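You operate a simulated robot arm through the tools that you are given. There is no shell and no other tool. Be economical: measure what you need, move in short steps, check, and stop when the job is done.

Carry out the task below with a simulated robot arm. There is one attempt and no reset: what you move stays moved.

TASK
Probe the wall of the AIR and OIL caps and sort them into PASS and REWORK.
Fine: under 2.5 mm goes to REWORK; the probe goes back into its cup.

It is judged by the outcome, as a careful person would: the job done as asked, and still so three seconds after it is handed in. It fails if anything else is knocked over, pushed out of place, dropped, spilled or broken.

THE ROBOT
A 6-joint arm with a two-finger parallel gripper, fixed in place. Base frame: the origin is at the foot of the arm, x ahead of it, y to its left, z up; the work surface is at about z = 880. Lengths are in mm, angles in degrees, forces in N, time in s.
With the tool pointing down near the work surface it reaches from about 240 to 640 mm from the base axis. Its first joint turns from -66.0 to 66.0 degrees. Payload 2.7 kg.
Tool frame: the origin (TCP) lies between the finger pads and is the grasp point; the fingertips stand 23 mm ahead of it; z points along the fingers, y is the line along which they close. The gripper opens to 94 mm. The fingers are 38 mm wide and 10 mm thick; the gripper's body (54 by 96 mm) begins 39 mm behind the TCP.
Orientation is that of the tool frame in the base frame, as [roll, pitch, yaw] about the fixed x, y, z axes, in that order (R = Rz(yaw) Ry(pitch) Rx(roll)). With the fingers straight down and closing along the base's y, the tool's x points along the base's -x, its y along +y and its z along -z.

THE INTERFACE
- The arm moves only by the tool drive_tool. Its argument "deltas" is a list of rows, each a list of 7 numbers: the gripper command, from -1 (fully open) to 1 (shut), values between in proportion, then the shift along the base's x, y, z in units of 50 mm (1.0 is 50 mm), then the turn, a rotation vector about the base's x, y, z in units of 8 degrees (1.0 is 8 degrees). In form: [[jaw, tx, ty, tz, rx, ry, rz], ...]. A call has 1 to 20 rows; each row shifts and turns the commanded pose from where the row before left it. A call with a number of a shift or a turn outside -1 to 1 is refused whole. A row lasts 0.2 s, in which the tool goes at most 50 mm and 8.6 degrees; a call with a longer step from one row to the next is refused whole, and so is a gripper value outside its range. A pose out of reach is approached as far as the arm can. The call stops where the force on the tool passes 70 N (or 10 N more than at its start, if that is more) or the arm is blocked; 0.2 s more then pass. The fingers move at their own pace (about 45 mm/s each) and stop on an object; they squeeze with about 33 N. The grip force told is the motor's: it shows also when the fingers shut on nothing. Time passes only in rows, and 0.2 s behind the last, so rows that do not move let the fingers close. It gives the time, the measured TCP pose, the force on the tool (base axes), the opening and the grip force at its end, in the units of the frame above (readings bear some noise), and new pictures: "pictures" is both (left out), scene, wrist or none.
- Cameras (640 x 400 px; columns grow to the right, rows downward): "scene" is fixed at [80.1, -437.4, 1427.8]; the picture's right is [0.76, -0.65, 0.00], its down [-0.25, -0.29, -0.92] and it looks along [0.60, 0.70, -0.38] (base axes); focal length 342 px, centre (320, 200). "wrist" rides on the gripper at [-39, 0, -44] in the tool frame; the picture's right is [0.00, -1.00, 0.00], its down [0.97, 0.00, -0.24] and it looks along [0.24, 0.00, 0.97] (tool axes); focal length 218 px, centre (320, 200).
- probe_pixels(camera, pixels): for up to 12 pixels [column, row] of the newest picture of that camera ("zoom" is the newest enlarged one), the place [x, y, z] in the base frame of the surface seen there, good to about 3 mm, but the place of the scene camera against the robot may be out by one fixed shift of up to 12 mm in any direction. No time passes.
- inspect(camera, box): a new picture of the part [left, top, right, bottom] of that camera's present view, enlarged. No time passes.
- sign_off(): hands the job in; it is judged then, once.

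Work in short steps. Measure before you move; look again where a grasp or a placing could have gone wrong, and mend it. You have 80 turns and 120 pictures in all, the two below and enlarged ones among them. Open the gripper and draw the arm clear of the work before you hand the job in, unless the task says otherwise; then end with one line.

The tools are called after "Call:" as a command line: name --pt "numbers of a row" for each row, then --argument value for the rest, lists and objects as JSON in quotes. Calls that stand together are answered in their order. drive_tool: Moves the arm, as the interface text tells. Its arguments: {"type":"object","properties":{"deltas":{"type":"array"},"pictures":{"type":"string","enum":["both","scene","wrist","none"]}},"required":["deltas"]} The other tools are called the same way: probe_pixels (camera, pixels) gives the place of the surface under pixels of a picture; inspect (camera, box) takes an enlarged picture of a part of a camera's view; sign_off () hands the job in.

At the start:

```text
t: 0.0
position: [373.7, 14.6, 1216.8]
orientation: [-180.0, 0.1, -180.0]
force: [0.5, 0.1, -0.6]
gripper_width: 94.0
finger_force: 0.1
```

scene: 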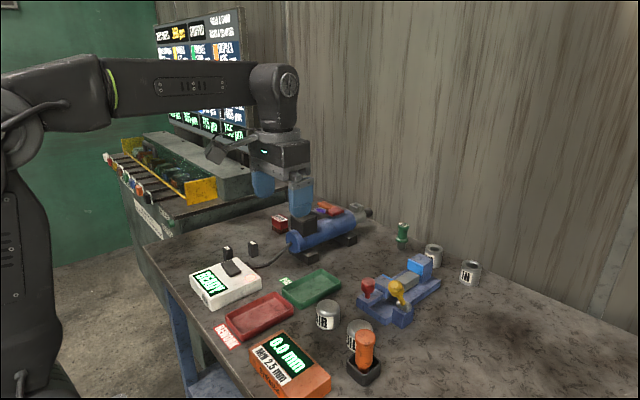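
wrist: 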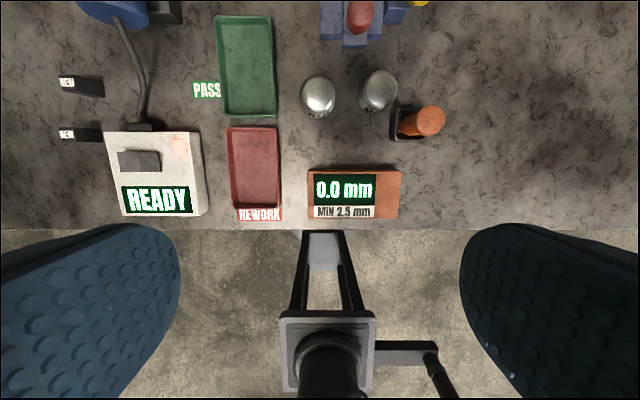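

I'll look closer at the work area and measure the items.

Call:
inspect --camera "scene" --box '[180, 240, 500, 400]'

Call:
inspect --camera "wrist" --box '[180, 0, 480, 230]'

Call:
probe_pixels --camera "wrist" --pixels '[[318, 92], [380, 88], [432, 121], [405, 137], [247, 65], [255, 170], [355, 185], [300, 130], [418, 118], [275, 20], [220, 20], [280, 130]]'

```text
2.00 times, centred on (340, 320) of scene
```

zoom: 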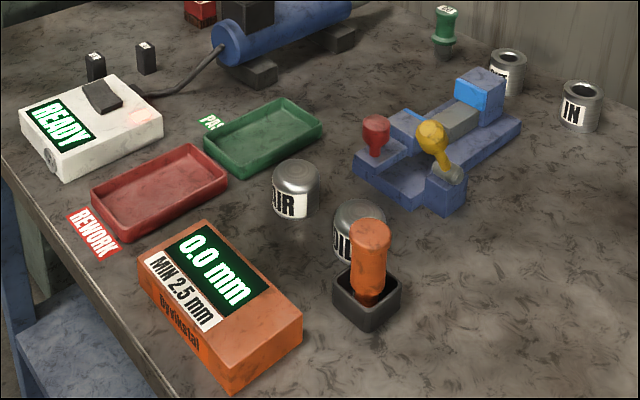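

```text
1.74 times, centred on (330, 115) of wrist
```

zoom: 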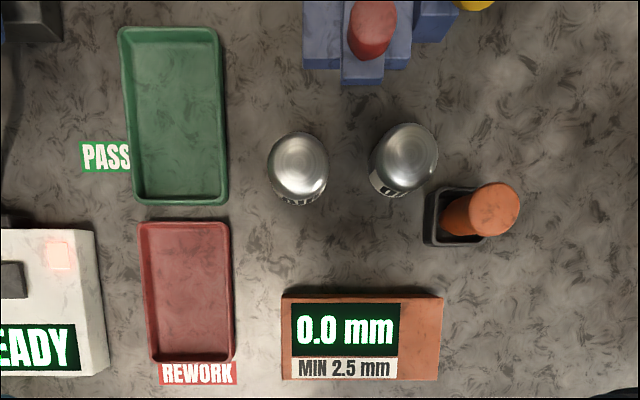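

```text
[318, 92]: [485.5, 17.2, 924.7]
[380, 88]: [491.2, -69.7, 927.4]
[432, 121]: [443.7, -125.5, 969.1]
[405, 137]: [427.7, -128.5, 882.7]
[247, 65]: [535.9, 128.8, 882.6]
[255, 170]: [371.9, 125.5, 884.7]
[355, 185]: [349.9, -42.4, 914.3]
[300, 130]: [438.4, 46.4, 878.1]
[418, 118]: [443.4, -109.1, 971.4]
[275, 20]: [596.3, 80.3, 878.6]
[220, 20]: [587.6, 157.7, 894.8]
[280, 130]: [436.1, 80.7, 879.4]
```

The screen at the back may carry hints, so I'll zoom in there, and probe the probe's geometry from the scene camera.

Call:
inspect --camera "scene" --box '[150, 5, 250, 145]'

Call:
inspect --camera "scene" --box '[300, 280, 420, 400]'

Call:
probe_pixels --camera "zoom" --pixels '[[350, 190], [350, 250], [350, 300], [360, 350], [300, 350], [330, 270], [380, 250], [260, 60]]'

Call:
drive_tool --pt "-1 0 -1 -0.5 0 0 0" --pt "-1 0 -1 -0.5 0 0 0" --pt "-1 0 -0.6 -0.5 0 0 0" --pt "-1 0 0 -0.5 0 0 0" --pt "-1 0 0 0 0 0 0"

```text
2.86 times, centred on (200, 75) of scene
```

zoom: 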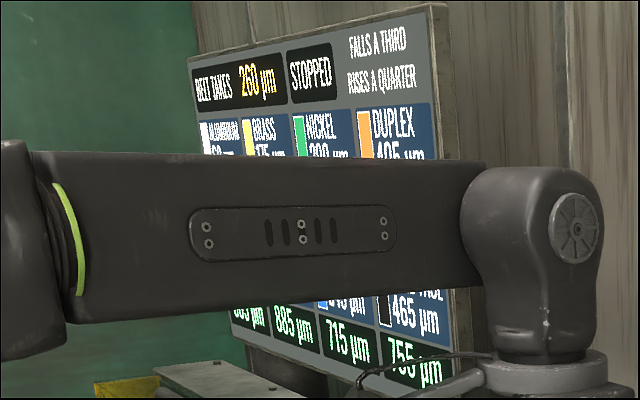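

```text
3.33 times, centred on (360, 340) of scene
```

zoom: 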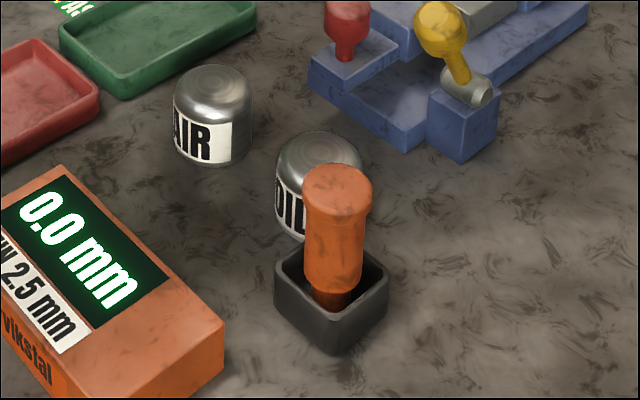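

```text
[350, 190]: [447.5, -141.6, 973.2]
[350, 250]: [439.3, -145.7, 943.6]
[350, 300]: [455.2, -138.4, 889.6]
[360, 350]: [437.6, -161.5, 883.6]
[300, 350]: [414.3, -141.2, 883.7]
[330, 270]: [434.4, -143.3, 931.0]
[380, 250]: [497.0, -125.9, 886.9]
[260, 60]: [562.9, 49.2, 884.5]
```

```text
refused: row 1 steps farther than a row can; nothing moved
```

The move was refused for its step length. I'll use smaller steps to go above the probe for a better view.

Call:
drive_tool --pt "-1 0 -0.8 -0.5 0 0 0" --pt "-1 0 -0.8 -0.5 0 0 0" --pt "-1 0 -0.8 -0.5 0 0 0" --pt "-1 0 -0.2 -0.5 0 0 0" --pt "-1 0 0 0 0 0 0"

```text
t: 1.2
position: [374.8, -116.5, 1118.5]
orientation: [179.9, 0.1, 180.0]
force: [0.4, -0.4, -0.8]
gripper_width: 94.1
finger_force: 0.1
```

scene: 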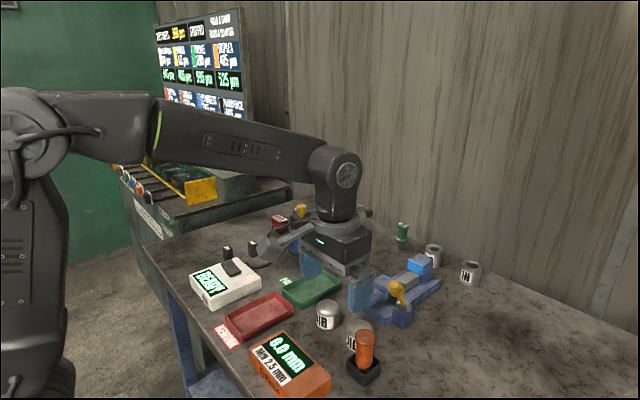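
wrist: 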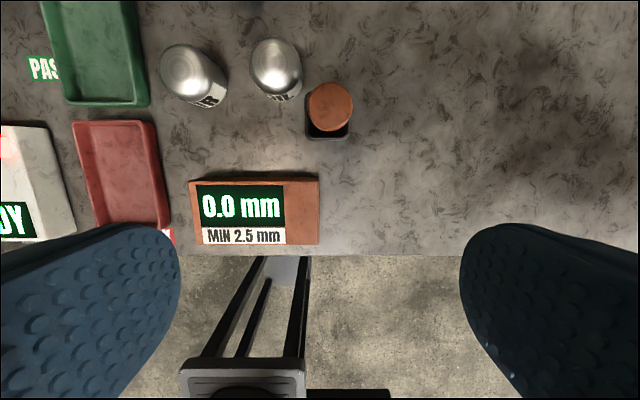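

Now the probe top is at wrist (330,107), caps at (188,75) and (275,65). I'll measure edges.

Call:
probe_pixels --camera "wrist" --pixels '[[330, 107], [310, 107], [350, 107], [330, 87], [330, 127], [186, 68], [163, 70], [274, 65], [252, 65], [299, 62], [309, 134], [346, 134]]'

Call:
inspect --camera "wrist" --box '[140, 20, 380, 170]'

```text
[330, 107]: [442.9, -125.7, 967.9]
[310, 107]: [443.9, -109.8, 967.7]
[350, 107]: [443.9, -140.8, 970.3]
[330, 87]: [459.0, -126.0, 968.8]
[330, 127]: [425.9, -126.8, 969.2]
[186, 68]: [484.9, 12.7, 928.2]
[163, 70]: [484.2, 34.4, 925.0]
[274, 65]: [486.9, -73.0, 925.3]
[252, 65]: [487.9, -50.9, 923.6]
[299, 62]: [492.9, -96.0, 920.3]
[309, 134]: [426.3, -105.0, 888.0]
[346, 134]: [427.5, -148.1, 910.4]
```

```text
2.67 times, centred on (260, 95) of wrist
```

zoom: 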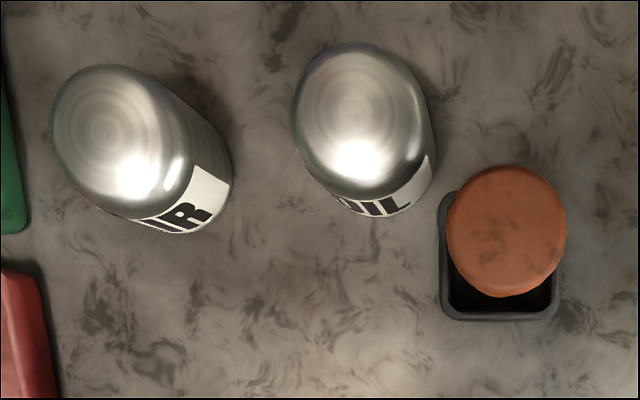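

Probe handle: about 33 mm in diameter, centre (443,-125), top z≈969. I go above it with the jaw at about 60 mm.

Call:
drive_tool --pt "-0.28 0.7 -0.09 -0.5 0 0 0" --pt "-0.28 0.67 -0.09 -0.5 0 0 0" --pt "-0.28 0 0 -0.6 0 0 0" --pt "-0.28 0 0 -0.66 0 0 0" --pt "-0.28 0 0 0 0 0 0"

```text
t: 2.4
position: [444.1, -123.7, 1004.2]
orientation: [180.0, 0.1, -179.9]
force: [0.9, 0.6, 0.3]
gripper_width: 60.2
finger_force: 0.2
```

scene: 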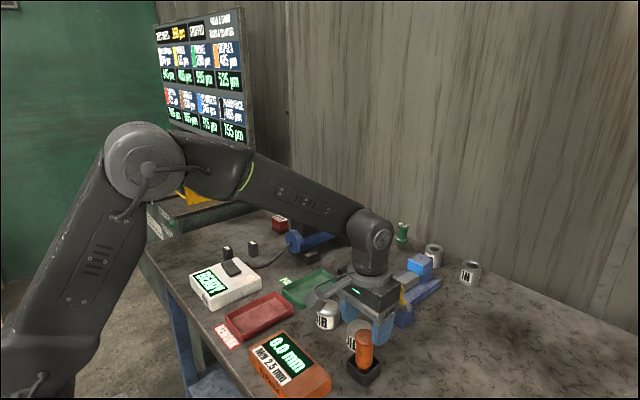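
wrist: 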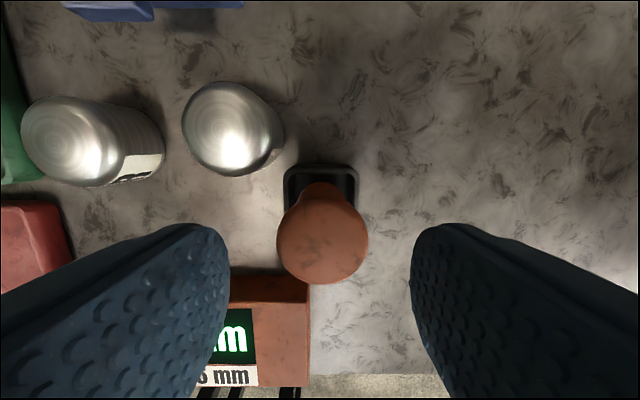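

The handle (322,235) sits between the fingers. I'll check its centre and the OIL cap's clearance.

Call:
probe_pixels --camera "wrist" --pixels '[[322, 237], [278, 240], [367, 240], [322, 282], [322, 195], [235, 120], [280, 140], [230, 172], [230, 85], [80, 140], [320, 172], [340, 175]]'

```text
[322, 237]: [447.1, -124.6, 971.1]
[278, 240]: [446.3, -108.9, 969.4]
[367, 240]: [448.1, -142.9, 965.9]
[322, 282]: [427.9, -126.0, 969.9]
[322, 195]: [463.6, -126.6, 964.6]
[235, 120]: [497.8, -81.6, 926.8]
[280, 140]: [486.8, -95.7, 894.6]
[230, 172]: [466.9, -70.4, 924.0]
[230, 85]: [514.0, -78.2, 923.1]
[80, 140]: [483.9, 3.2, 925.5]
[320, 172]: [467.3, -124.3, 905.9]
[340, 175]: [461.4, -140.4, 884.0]
```

Descending to TCP z≈954 (tips above the OIL cap's top) and closing.

Call:
drive_tool --pt "-0.28 0.03 -0.04 -0.3 0 0 0" --pt "-0.28 0 0 -0.3 0 0 0" --pt "-0.28 0 0 -0.3 0 0 0" --pt "-0.28 0 0 -0.1 0 0 0" --pt "1 0 0 0 0 0 0" --pt "1 0 0 0 0 0 0" --pt "1 0 0 0 0 0 0" --pt "1 0 0 0 0 0 0"

```text
t: 4.2
position: [442.9, -127.2, 955.2]
orientation: [-180.0, 0.2, -180.0]
force: [0.4, -0.8, -0.7]
gripper_width: 36.5
finger_force: 32.7
```

scene: 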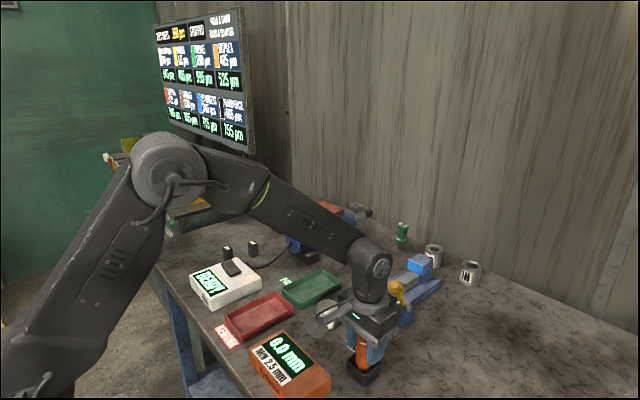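
wrist: 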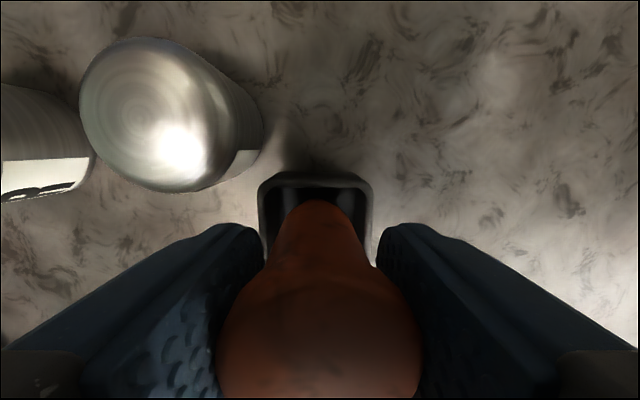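

Gripped at 36.5 mm, at pose (443,-127,955). Lifting straight up about 90 mm and looking.

Call:
drive_tool --pt "1 0 0 0.3 0 0 0" --pt "1 0 0 0.5 0 0 0" --pt "1 0 0 0.5 0 0 0" --pt "1 0 0 0.5 0 0 0" --pt "1 0 0 0 0 0 0"

Call:
inspect --camera "scene" --box '[240, 260, 440, 400]'

```text
t: 5.4
position: [444.9, -125.3, 1046.5]
orientation: [180.0, 0.1, 180.0]
force: [0.5, 0.2, -1.6]
gripper_width: 36.8
finger_force: 32.9
```

scene: 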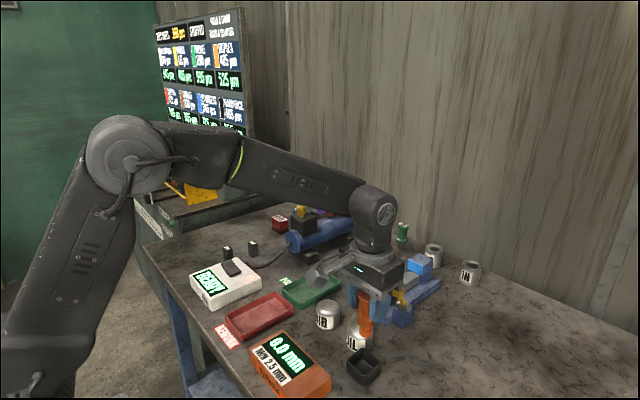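
wrist: 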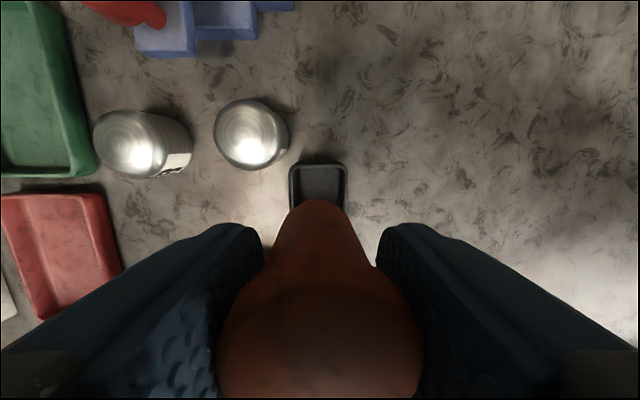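

```text
2.86 times, centred on (340, 330) of scene
```

zoom: 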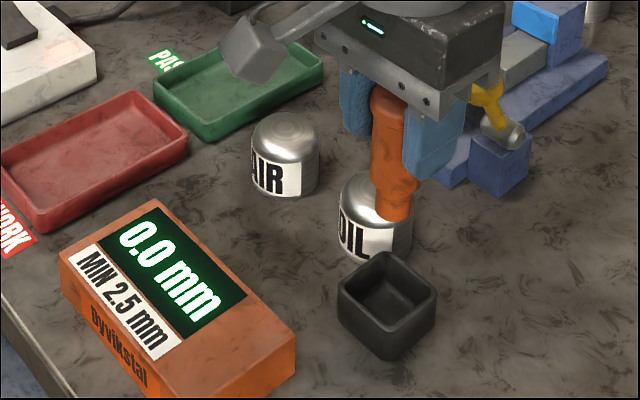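

I'll measure the tip (zoom 393,214) and the cap tops from both views.

Call:
probe_pixels --camera "zoom" --pixels '[[393, 217], [393, 190], [390, 120], [289, 125], [255, 140], [318, 145], [350, 190], [388, 285], [346, 282]]'

Call:
probe_pixels --camera "wrist" --pixels '[[248, 133], [215, 130], [282, 133], [248, 166], [248, 101], [127, 140], [96, 138], [127, 173], [127, 111], [318, 185], [160, 145]]'

```text
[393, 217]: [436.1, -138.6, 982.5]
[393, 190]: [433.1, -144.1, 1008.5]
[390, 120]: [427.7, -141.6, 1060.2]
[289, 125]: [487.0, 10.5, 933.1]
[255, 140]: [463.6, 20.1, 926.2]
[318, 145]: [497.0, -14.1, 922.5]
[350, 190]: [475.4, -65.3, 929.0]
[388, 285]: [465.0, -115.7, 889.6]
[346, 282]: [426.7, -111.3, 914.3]
```

```text
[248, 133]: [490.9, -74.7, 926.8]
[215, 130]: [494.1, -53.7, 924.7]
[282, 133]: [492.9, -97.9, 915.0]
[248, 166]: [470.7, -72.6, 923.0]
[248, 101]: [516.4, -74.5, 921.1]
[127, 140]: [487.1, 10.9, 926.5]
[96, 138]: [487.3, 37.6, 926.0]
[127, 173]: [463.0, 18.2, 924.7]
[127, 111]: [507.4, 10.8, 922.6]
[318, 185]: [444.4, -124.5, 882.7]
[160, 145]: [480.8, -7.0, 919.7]
```

Tip is ~66–70 mm below TCP. Moving above the OIL cap centre (491,-75), lowering to just above contact.

Call:
drive_tool --pt "1 0.46 0.5 0 0 0 0" --pt "1 0.46 0.5 0 0 0 0" --pt "1 0 0 -0.4 0 0 0" --pt "1 0 0 -0.36 0 0 0" --pt "1 0 0 0 0 0 0"

Call:
inspect --camera "scene" --box '[240, 260, 440, 400]'

```text
t: 6.6
position: [490.4, -76.5, 1008.3]
orientation: [179.9, 0.1, -179.9]
force: [-0.3, 0.3, -1.6]
gripper_width: 36.7
finger_force: 33.0
```

scene: 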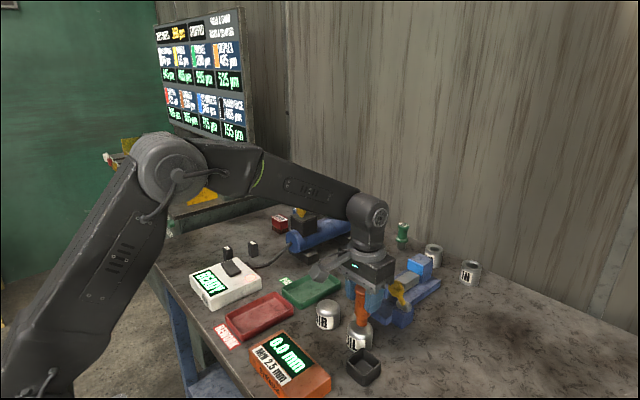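
wrist: 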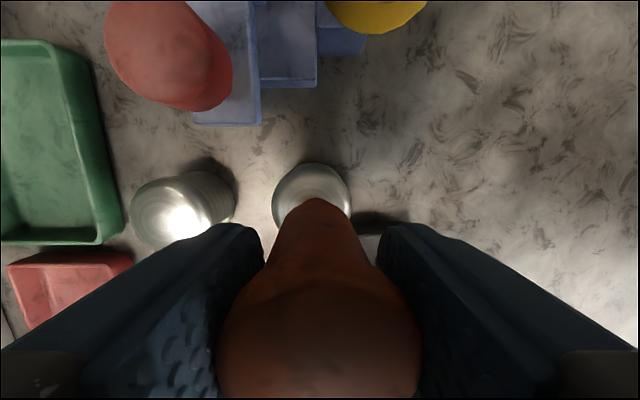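

```text
2.86 times, centred on (340, 330) of scene
```

zoom: 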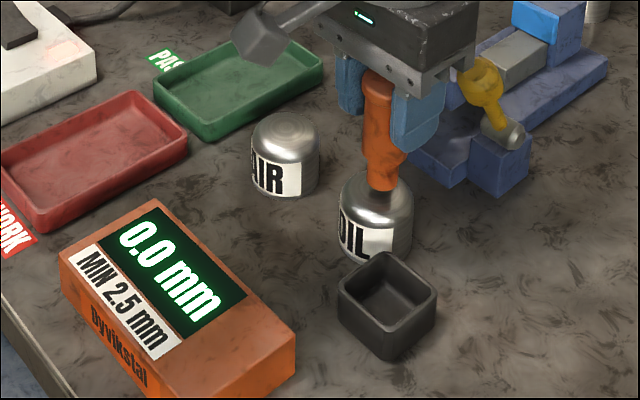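

The tip is centred about 3 mm off; shift +y and lower in 1.5–2 mm steps.

Call:
drive_tool --pt "1 0 0.05 -0.04 0 0 0" --pt "1 0 0 -0.04 0 0 0" --pt "1 0 0 -0.04 0 0 0" --pt "1 0 0 -0.04 0 0 0" --pt "1 0 0 0 0 0 0" --pictures "none"

Call:
inspect --camera "scene" --box '[240, 260, 440, 400]'

```text
t: 7.8
position: [490.5, -73.3, 998.2]
orientation: [-180.0, 0.1, -180.0]
force: [-0.5, 0.1, -0.4]
gripper_width: 36.4
finger_force: 32.8
```

```text
2.86 times, centred on (340, 330) of scene
```

zoom: 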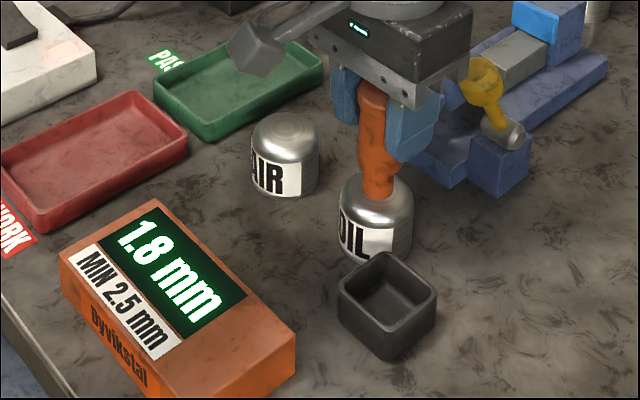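

It reads 1.8 mm at light contact. I'll press 1 mm more and hold to see whether the reading settles.

Call:
drive_tool --pt "1 0 0 -0.02 0 0 0" --pt "1 0 0 0 0 0 0" --pt "1 0 0 0 0 0 0" --pt "1 0 0 0 0 0 0" --pt "1 0 0 0 0 0 0" --pictures "none"

Call:
inspect --camera "scene" --box '[240, 260, 440, 400]'

```text
t: 9.0
position: [489.3, -73.1, 998.3]
orientation: [-179.9, 0.2, -179.9]
force: [-0.5, -0.5, 6.3]
gripper_width: 36.4
finger_force: 32.8
```

```text
2.86 times, centred on (340, 330) of scene
```

zoom: 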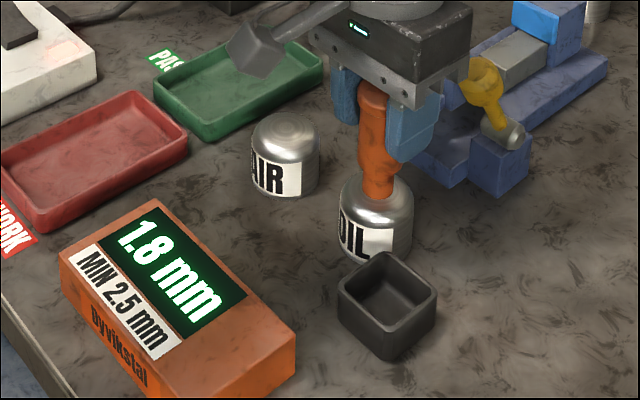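

OIL is a steady 1.8 mm at 6 N, so it goes to REWORK. Now I lift and move over AIR (486,13).

Call:
drive_tool --pt "1 0 0 0.2 0 0 0" --pt "1 0 0 0.3 0 0 0" --pt "1 -0.04 0.6 0 0 0 0" --pt "1 -0.04 0.6 0 0 0 0" --pt "1 0 0.52 0 0 0 0" --pt "1 0 0 -0.3 0 0 0" --pt "1 0 0 0 0 0 0" --pictures "wrist"

Call:
inspect --camera "scene" --box '[240, 260, 440, 400]'

```text
t: 10.6
position: [486.8, 11.2, 1007.8]
orientation: [-180.0, 0.1, -180.0]
force: [-1.1, 0.5, -2.3]
gripper_width: 36.4
finger_force: 32.8
```

wrist: 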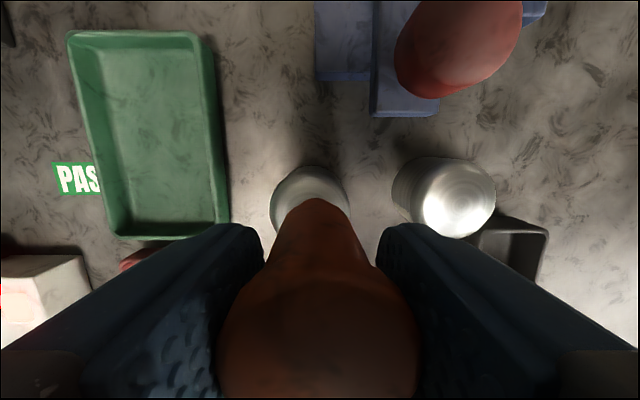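

```text
2.86 times, centred on (340, 330) of scene
```

zoom: 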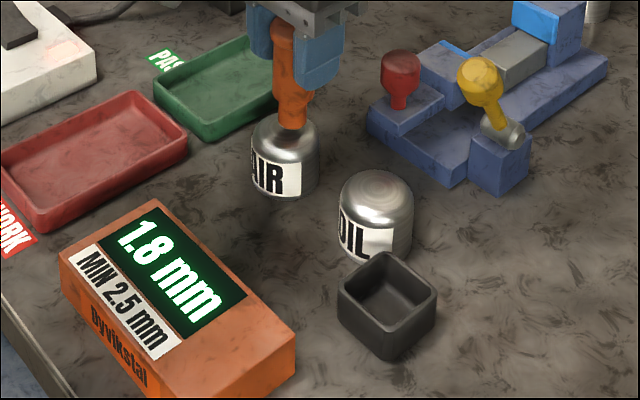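

The display latches 1.8. Lowering onto AIR with +3 mm y.

Call:
drive_tool --pt "1 0 0.06 -0.04 0 0 0" --pt "1 0 0 -0.04 0 0 0" --pt "1 0 0 -0.04 0 0 0" --pt "1 0 0 -0.04 0 0 0" --pt "1 0 0 -0.03 0 0 0" --pt "1 0 0 0 0 0 0" --pt "1 0 0 0 0 0 0" --pt "1 0 0 0 0 0 0" --pictures "none"

Call:
inspect --camera "scene" --box '[240, 260, 440, 400]'

```text
t: 12.4
position: [485.7, 14.3, 999.2]
orientation: [180.0, 0.1, 179.9]
force: [-0.3, 0.0, 1.2]
gripper_width: 36.4
finger_force: 33.2
```

```text
2.86 times, centred on (340, 330) of scene
```

zoom: 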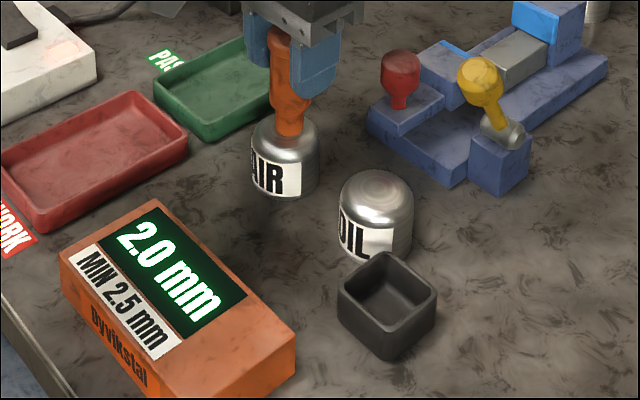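

AIR shows 2.0 at light contact. I press slightly more and hold to confirm.

Call:
drive_tool --pt "1 0 0 -0.03 0 0 0" --pt "1 0 0 0 0 0 0" --pt "1 0 0 0 0 0 0" --pt "1 0 0 0 0 0 0" --pt "1 0 0 0 0 0 0" --pt "1 0 0 0 0 0 0" --pictures "none"

Call:
inspect --camera "scene" --box '[240, 260, 440, 400]'

```text
t: 13.8
position: [486.5, 15.6, 997.9]
orientation: [-180.0, 0.4, 179.9]
force: [-0.3, 0.3, 24.7]
gripper_width: 36.5
finger_force: 32.8
```

```text
2.86 times, centred on (340, 330) of scene
```

zoom: 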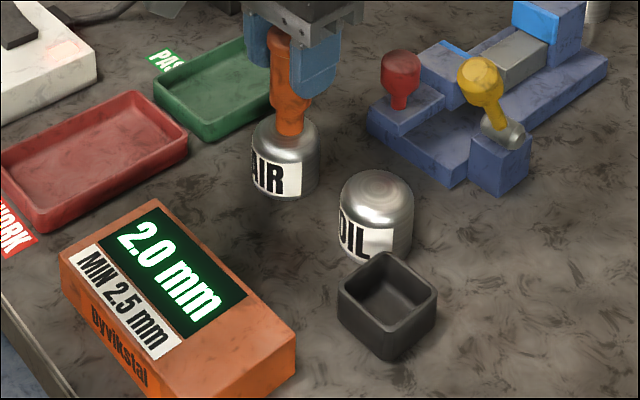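

Steady 2.0 mm, under 2.5, so AIR also goes to REWORK. Returning the probe to its cup by reversing the commanded shifts exactly, stopping about 50 mm above the seat.

Call:
drive_tool --pt "1 0 0 0.3 0 0 0" --pt "1 0 0 0.5 0 0 0" --pt "1 0 0 0.3 0 0 0" --pt "1 -0.14 -0.6 0 0 0 0" --pt "1 -0.2 -0.6 0 0 0 0" --pt "1 -0.2 -0.6 0 0 0 0" --pt "1 -0.2 -0.6 0 0 0 0" --pt "1 -0.1 -0.43 0 0 0 0" --pt "1 0 0 -0.5 0 0 0" --pt "1 0 0 -0.4 0 0 0" --pt "1 0 0 0 0 0 0" --pictures "wrist"

Call:
inspect --camera "scene" --box '[280, 280, 440, 400]'

```text
t: 16.2
position: [442.8, -125.7, 1003.6]
orientation: [180.0, 0.1, 179.9]
force: [0.2, -0.8, -0.3]
gripper_width: 36.4
finger_force: 32.9
```

wrist: 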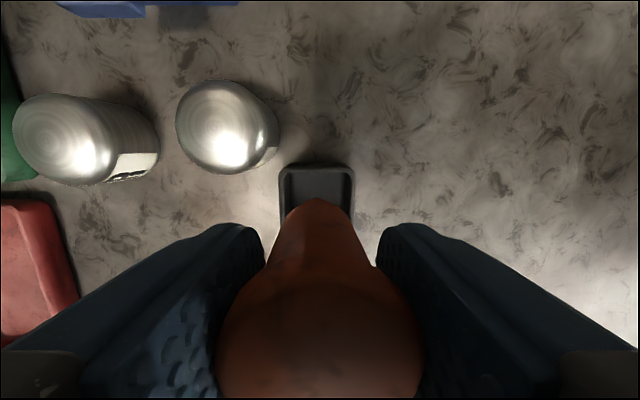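

```text
3.33 times, centred on (360, 340) of scene
```

zoom: 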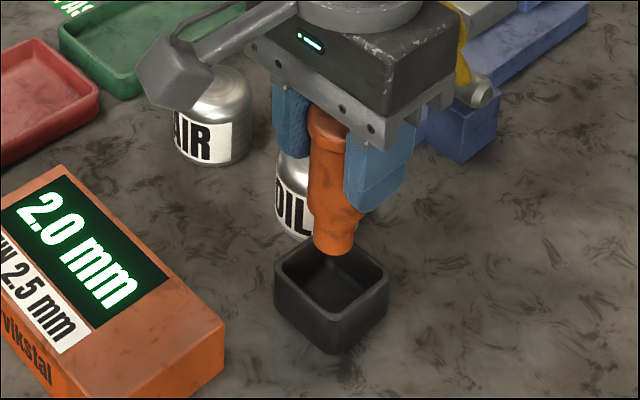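

The tip is above the cup. Lowering to seat, with a gentle finish.

Call:
drive_tool --pt "1 0 0 -0.3 0 0 0" --pt "1 0 0 -0.3 0 0 0" --pt "1 0 0 -0.2 0 0 0" --pt "1 0 0 -0.08 0 0 0" --pt "1 0 0 -0.05 0 0 0" --pt "1 0 0 0 0 0 0" --pictures "wrist"

Call:
inspect --camera "scene" --box '[280, 280, 440, 400]'

```text
t: 17.6
position: [445.3, -126.8, 959.7]
orientation: [-179.9, 0.1, -179.9]
force: [-0.2, 0.5, -0.7]
gripper_width: 36.3
finger_force: 32.7
```

wrist: 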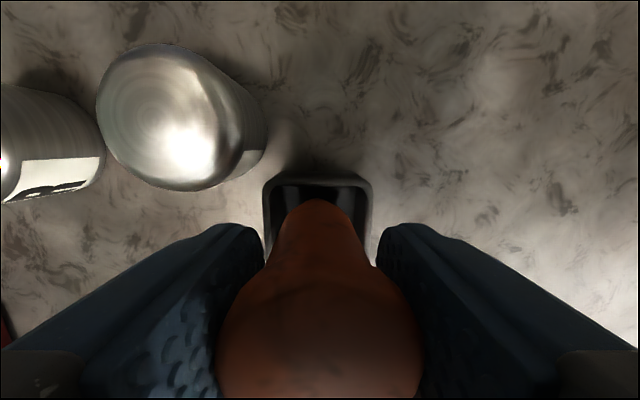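

```text
3.33 times, centred on (360, 340) of scene
```

zoom: 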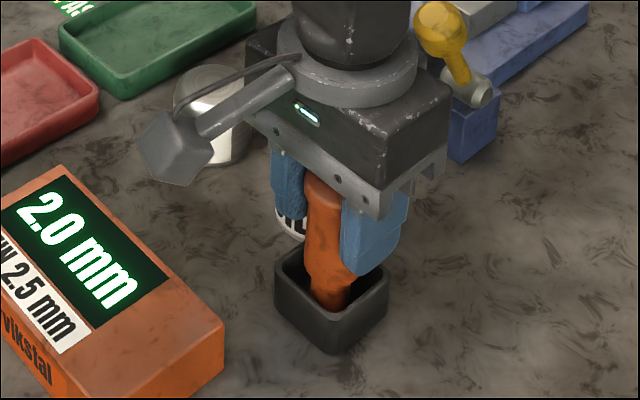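

No contact yet at z 959.7; a few 1.5 mm steps more.

Call:
drive_tool --pt "1 0 0 -0.03 0 0 0" --pt "1 0 0 -0.03 0 0 0" --pt "1 0 0 -0.02 0 0 0" --pt "1 0 0 0 0 0 0" --pictures "none"

```text
t: 18.6
position: [443.5, -125.8, 955.8]
orientation: [-180.0, 0.0, -179.9]
force: [0.9, -0.1, -0.6]
gripper_width: 36.4
finger_force: 32.9
```

Call:
drive_tool --pt "1 0 0 -0.02 0 0 0" --pt "1 0 0 -0.02 0 0 0" --pt "1 0 0 0 0 0 0" --pictures "none"

```text
t: 19.4
position: [444.0, -125.7, 955.0]
orientation: [-179.9, 0.2, 180.0]
force: [-1.9, 0.8, 10.8]
gripper_width: 36.4
finger_force: 33.5
```

Contact of 10.8 N at z 955: the probe is seated. I open to about 60 mm (clear of OIL), then rise.

Call:
drive_tool --pt "-0.28 0 0 0.02 0 0 0" --pt "-0.28 0 0 0 0 0 0" --pt "-0.28 0 0 0 0 0 0" --pt "-0.28 0 0 0.2 0 0 0" --pt "-0.28 0 0 0.5 0 0 0" --pt "-0.28 0 0 0.8 0 0 0" --pt "-0.28 0 0 0.8 0 0 0" --pt "-0.28 0 0 0 0 0 0"

Call:
inspect --camera "scene" --box '[240, 260, 440, 400]'

```text
t: 21.2
position: [442.8, -127.3, 1070.6]
orientation: [-180.0, 0.1, -179.9]
force: [-0.5, -0.3, 0.4]
gripper_width: 60.1
finger_force: 0.1
```

scene: 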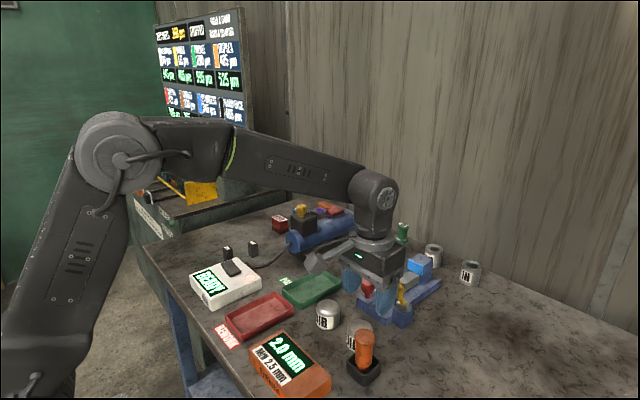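
wrist: 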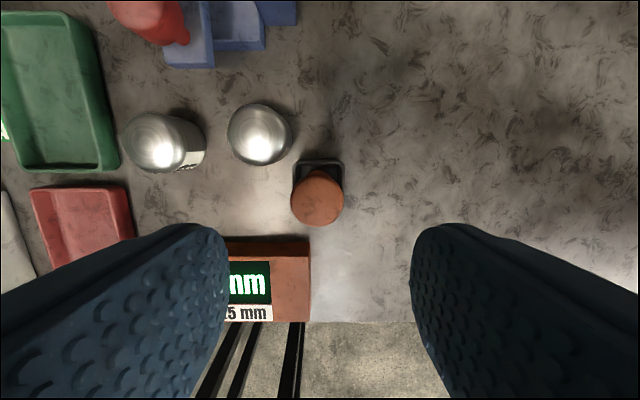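

```text
2.86 times, centred on (340, 330) of scene
```

zoom: 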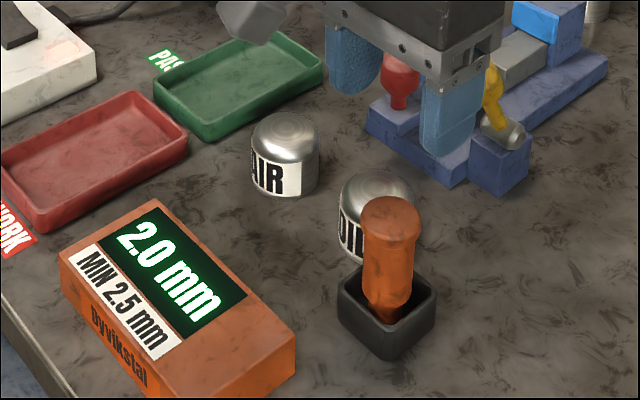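

Probe is back in its cup. Next I move to view the trays and caps from above for measurements.

Call:
drive_tool --pt "-0.6 -0.4 0.6 0 0 0 0" --pt "-0.6 -0.4 0.7 0 0 0 0" --pt "-0.6 -0.4 0.7 0 0 0 0" --pt "-0.6 -0.2 0.7 0 0 0 0" --pt "-0.6 0 0.5 0.4 0 0 0" --pt "-0.6 0 0 0 0 0 0" --pictures "wrist"

Call:
inspect --camera "wrist" --box '[140, 0, 520, 240]'

```text
t: 22.6
position: [373.4, 33.4, 1090.0]
orientation: [-180.0, 0.1, 180.0]
force: [0.1, 0.0, -0.3]
gripper_width: 75.2
finger_force: 0.0
```

wrist: 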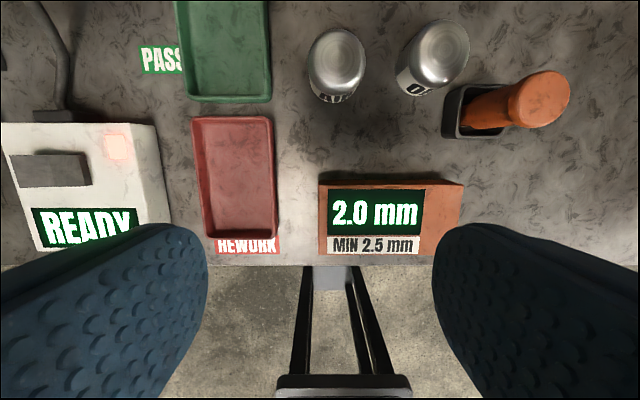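

```text
1.67 times, centred on (330, 120) of wrist
```

zoom: 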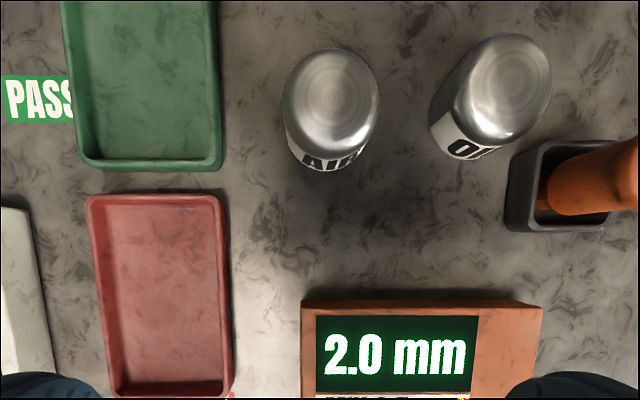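

Call:
probe_pixels --camera "wrist" --pixels '[[195, 120], [271, 119], [203, 128], [266, 125], [236, 180], [236, 228], [240, 237], [275, 215], [198, 180], [212, 215], [270, 98], [166, 210]]'

Call:
probe_pixels --camera "zoom" --pixels '[[332, 92], [283, 95], [379, 95], [332, 50], [332, 140], [318, 302], [504, 85], [460, 85], [550, 80], [85, 200], [222, 200]]'

Call:
probe_pixels --camera "scene" --pixels '[[368, 284], [366, 297], [398, 290], [222, 320], [262, 298], [240, 338]]'

```text
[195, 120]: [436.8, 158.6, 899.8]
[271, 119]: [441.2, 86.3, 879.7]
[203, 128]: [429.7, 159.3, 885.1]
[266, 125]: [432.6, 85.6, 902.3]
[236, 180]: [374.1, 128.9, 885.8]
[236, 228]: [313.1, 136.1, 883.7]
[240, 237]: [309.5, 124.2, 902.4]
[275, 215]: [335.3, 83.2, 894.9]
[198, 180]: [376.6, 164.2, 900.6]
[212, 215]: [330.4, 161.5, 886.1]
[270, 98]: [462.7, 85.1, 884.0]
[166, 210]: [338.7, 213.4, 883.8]
```

```text
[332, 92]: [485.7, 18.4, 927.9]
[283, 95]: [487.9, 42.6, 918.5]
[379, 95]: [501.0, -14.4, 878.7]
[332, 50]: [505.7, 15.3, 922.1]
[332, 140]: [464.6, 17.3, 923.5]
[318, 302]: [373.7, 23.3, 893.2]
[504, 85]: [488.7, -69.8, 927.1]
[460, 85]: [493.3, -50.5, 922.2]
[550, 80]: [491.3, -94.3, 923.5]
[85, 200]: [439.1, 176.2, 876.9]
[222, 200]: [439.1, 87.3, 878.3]
```

```text
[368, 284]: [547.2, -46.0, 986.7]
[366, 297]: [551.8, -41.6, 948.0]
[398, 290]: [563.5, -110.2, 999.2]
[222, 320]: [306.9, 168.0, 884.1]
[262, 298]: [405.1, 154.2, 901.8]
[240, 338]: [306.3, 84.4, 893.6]
```

I need to know where the camera housing that hangs off the gripper is, for clearance from the probe and vise knobs.

Call:
drive_tool --pt "-0.6 0.7 -0.1 0 0 0 0" --pt "-0.6 0.8 -0.1 0 0 0 0" --pt "-0.6 0.75 -0.15 0 0 0 0" --pt "-0.6 0 0 -0.5 0 0 0" --pt "-0.6 0 0 -0.5 0 0 0" --pt "-0.6 0 0 0 0 0 0"

Call:
inspect --camera "scene" --box '[260, 200, 460, 340]'

```text
t: 24.0
position: [487.8, 16.8, 1039.7]
orientation: [180.0, 0.1, -180.0]
force: [-0.4, -0.3, 0.3]
gripper_width: 75.3
finger_force: 0.1
```

scene: 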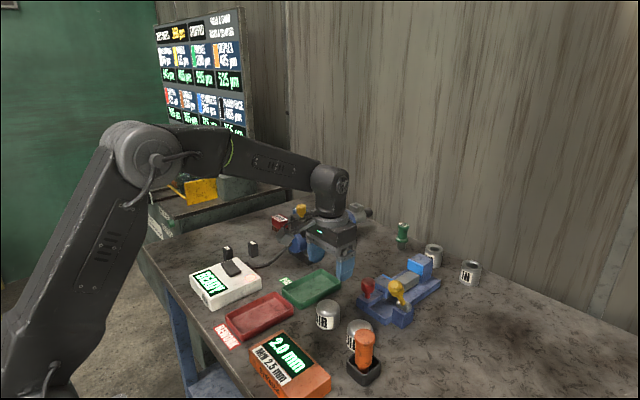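
wrist: 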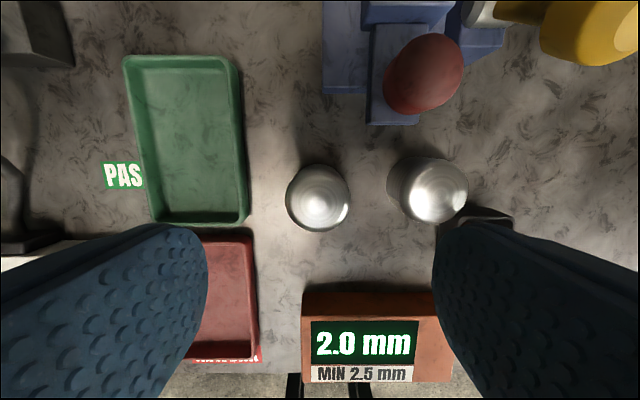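

```text
2.86 times, centred on (360, 270) of scene
```

zoom: 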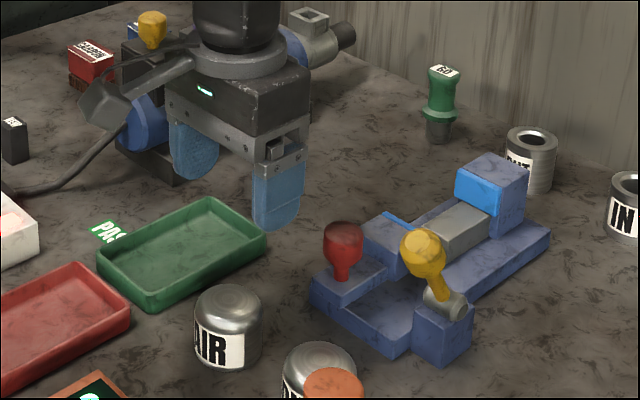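

Call:
probe_pixels --camera "zoom" --pixels '[[95, 105], [120, 110], [110, 85], [150, 75], [200, 90], [275, 210], [195, 160], [343, 232], [343, 275], [425, 245], [300, 330], [235, 45]]'

Call:
probe_pixels --camera "wrist" --pixels '[[318, 197], [287, 195], [350, 200], [425, 72], [318, 228], [318, 167], [380, 110], [590, 50]]'

```text
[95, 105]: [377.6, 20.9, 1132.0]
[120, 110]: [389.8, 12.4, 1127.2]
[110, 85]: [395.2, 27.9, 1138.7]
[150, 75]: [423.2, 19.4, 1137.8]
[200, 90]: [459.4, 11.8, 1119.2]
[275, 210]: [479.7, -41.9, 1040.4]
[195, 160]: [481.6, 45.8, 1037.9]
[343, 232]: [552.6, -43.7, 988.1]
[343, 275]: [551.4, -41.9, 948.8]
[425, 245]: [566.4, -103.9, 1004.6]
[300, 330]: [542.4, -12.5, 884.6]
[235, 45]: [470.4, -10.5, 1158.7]
```

```text
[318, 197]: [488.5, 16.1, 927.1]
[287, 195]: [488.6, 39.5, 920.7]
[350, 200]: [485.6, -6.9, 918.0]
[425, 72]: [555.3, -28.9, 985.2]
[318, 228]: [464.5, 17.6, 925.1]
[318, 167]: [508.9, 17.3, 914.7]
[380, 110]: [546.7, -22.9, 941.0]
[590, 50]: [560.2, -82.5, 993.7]
```

The housing sits ~90 mm behind and above, so it clears everything. AIR is at (487,16.5), right under the TCP. Descending to z≈921 (high grip, so the finger tips stay above the tray rim at 901 later), then closing.

Call:
drive_tool --pt "-0.6 0 0 -0.7 0 0 0" --pt "-0.6 0 0 -0.7 0 0 0" --pt "-0.6 0 0 -0.6 0 0 0" --pt "-0.6 0 0 -0.36 0 0 0" --pt "-0.6 0 0 0 0 0 0" --pt "1 0 0 0 0 0 0" --pt "1 0 0 0 0 0 0" --pt "1 0 0 0 0 0 0" --pt "1 0 0 0 0 0 0"

```text
t: 26.0
position: [486.6, 16.5, 921.2]
orientation: [180.0, 0.1, -179.9]
force: [-0.5, 0.5, -0.1]
gripper_width: 51.1
finger_force: 32.7
```

scene: 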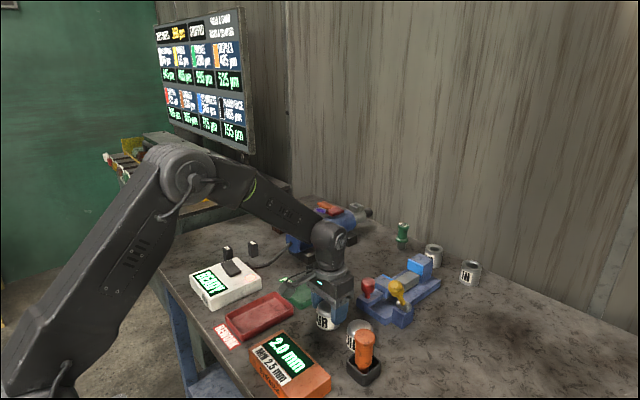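
wrist: 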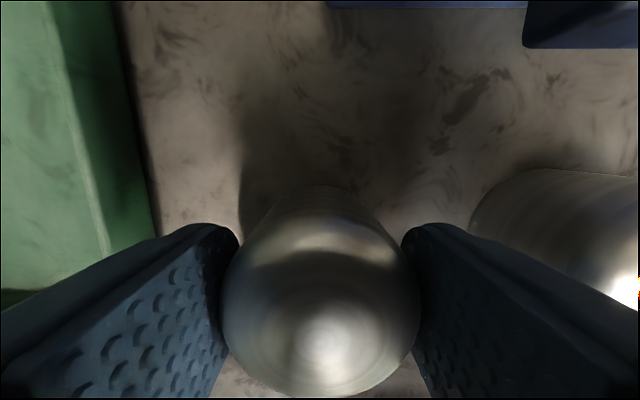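

AIR gripped at 51 mm. Lifting and moving to above the near half of the REWORK tray (345,123).

Call:
drive_tool --pt "1 0 0 0.3 0 0 0" --pt "1 0 0 0.6 0 0 0" --pt "1 0 0 0.6 0 0 0" --pt "1 -0.6 0.45 0 0 0 0" --pt "1 -0.6 0.45 0 0 0 0" --pt "1 -0.6 0.45 0 0 0 0" --pt "1 -0.6 0.45 0 0 0 0" --pt "1 -0.43 0.33 0 0 0 0" --pt "1 0 0 0 0 0 0"

Call:
inspect --camera "scene" --box '[180, 230, 380, 370]'

```text
t: 28.0
position: [342.9, 123.5, 995.7]
orientation: [180.0, 0.1, 179.9]
force: [0.4, -0.4, -2.5]
gripper_width: 50.9
finger_force: 32.5
```

scene: 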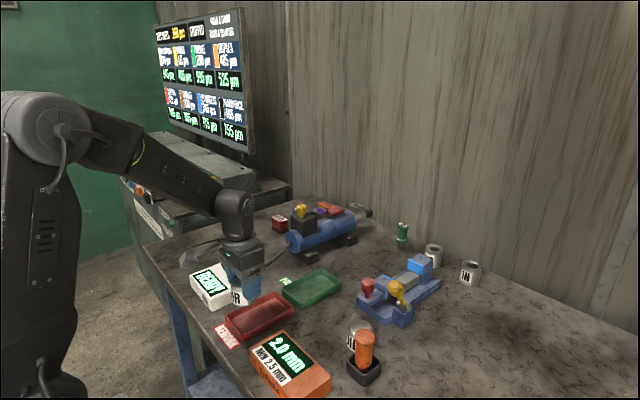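
wrist: 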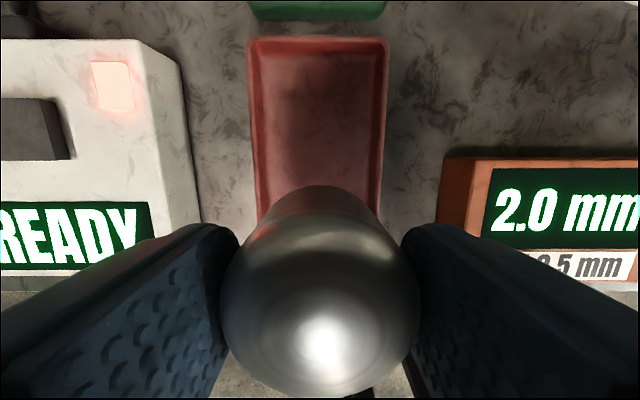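

```text
2.86 times, centred on (280, 300) of scene
```

zoom: 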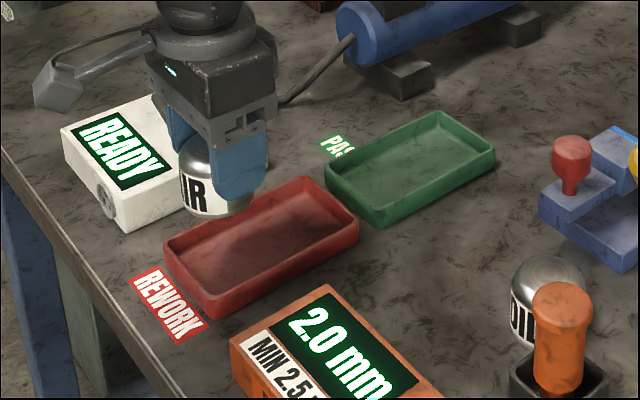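

Tray centreline in the wrist view (319) is aligned. Adjust x +2 and lower to z≈932, then look.

Call:
drive_tool --pt "1 0.04 0 -0.4 0 0 0" --pt "1 0 0 -0.4 0 0 0" --pt "1 0 0 -0.35 0 0 0" --pt "1 0 0 -0.1 0 0 0" --pt "1 0 0 0 0 0 0" --pictures "wrist"

Call:
inspect --camera "scene" --box '[190, 250, 310, 350]'

```text
t: 29.2
position: [345.9, 123.7, 934.1]
orientation: [-179.9, 0.1, -180.0]
force: [0.3, 0.5, -2.4]
gripper_width: 50.9
finger_force: 32.6
```

wrist: 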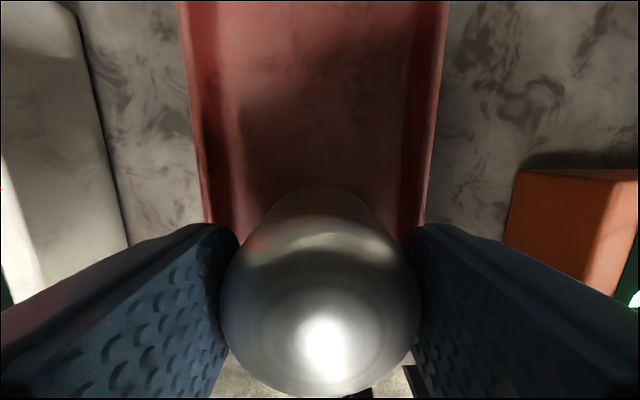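

```text
4.00 times, centred on (250, 300) of scene
```

zoom: 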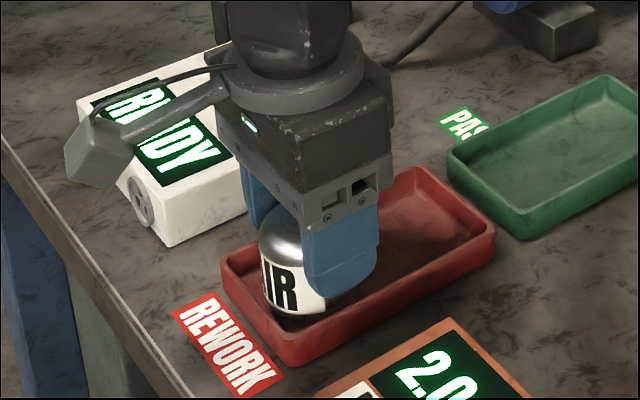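

Well placed inside the tray, and fingers clear. Lowering in small steps.

Call:
drive_tool --pt "1 0 0 -0.04 0 0 0" --pt "1 0 0 -0.04 0 0 0" --pt "1 0 0 -0.03 0 0 0" --pt "1 0 0 0 0 0 0" --pictures "none"

```text
t: 30.2
position: [345.7, 122.7, 929.2]
orientation: [-180.0, 0.1, -180.0]
force: [-0.8, 0.3, -1.0]
gripper_width: 51.3
finger_force: 32.9
```

Call:
drive_tool --pt "1 0 0 -0.03 0 0 0" --pt "1 0 0 -0.02 0 0 0" --pt "1 0 0 0 0 0 0" --pictures "none"

```text
t: 31.0
position: [346.4, 122.4, 926.5]
orientation: [-179.9, 0.1, 179.9]
force: [-0.5, -1.1, -0.7]
gripper_width: 51.1
finger_force: 32.7
```

Call:
drive_tool --pt "1 0 0 -0.02 0 0 0" --pt "1 0 0 0 0 0 0" --pictures "none"

Call:
inspect --camera "scene" --box '[210, 270, 290, 350]'

```text
t: 31.6
position: [346.8, 123.2, 927.0]
orientation: [180.0, 0.2, -180.0]
force: [-8.7, 0.7, 23.7]
gripper_width: 51.1
finger_force: 32.9
```

```text
5.00 times, centred on (250, 310) of scene
```

zoom: 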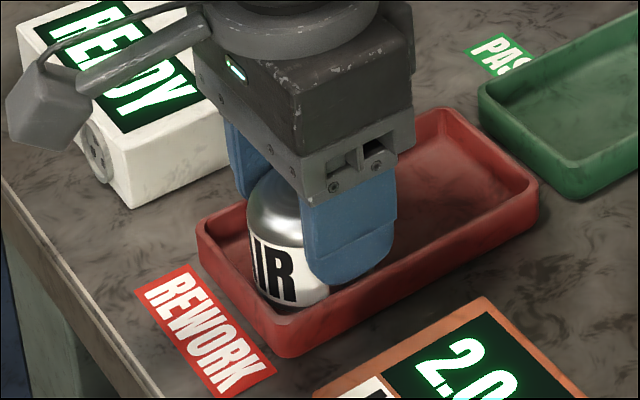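

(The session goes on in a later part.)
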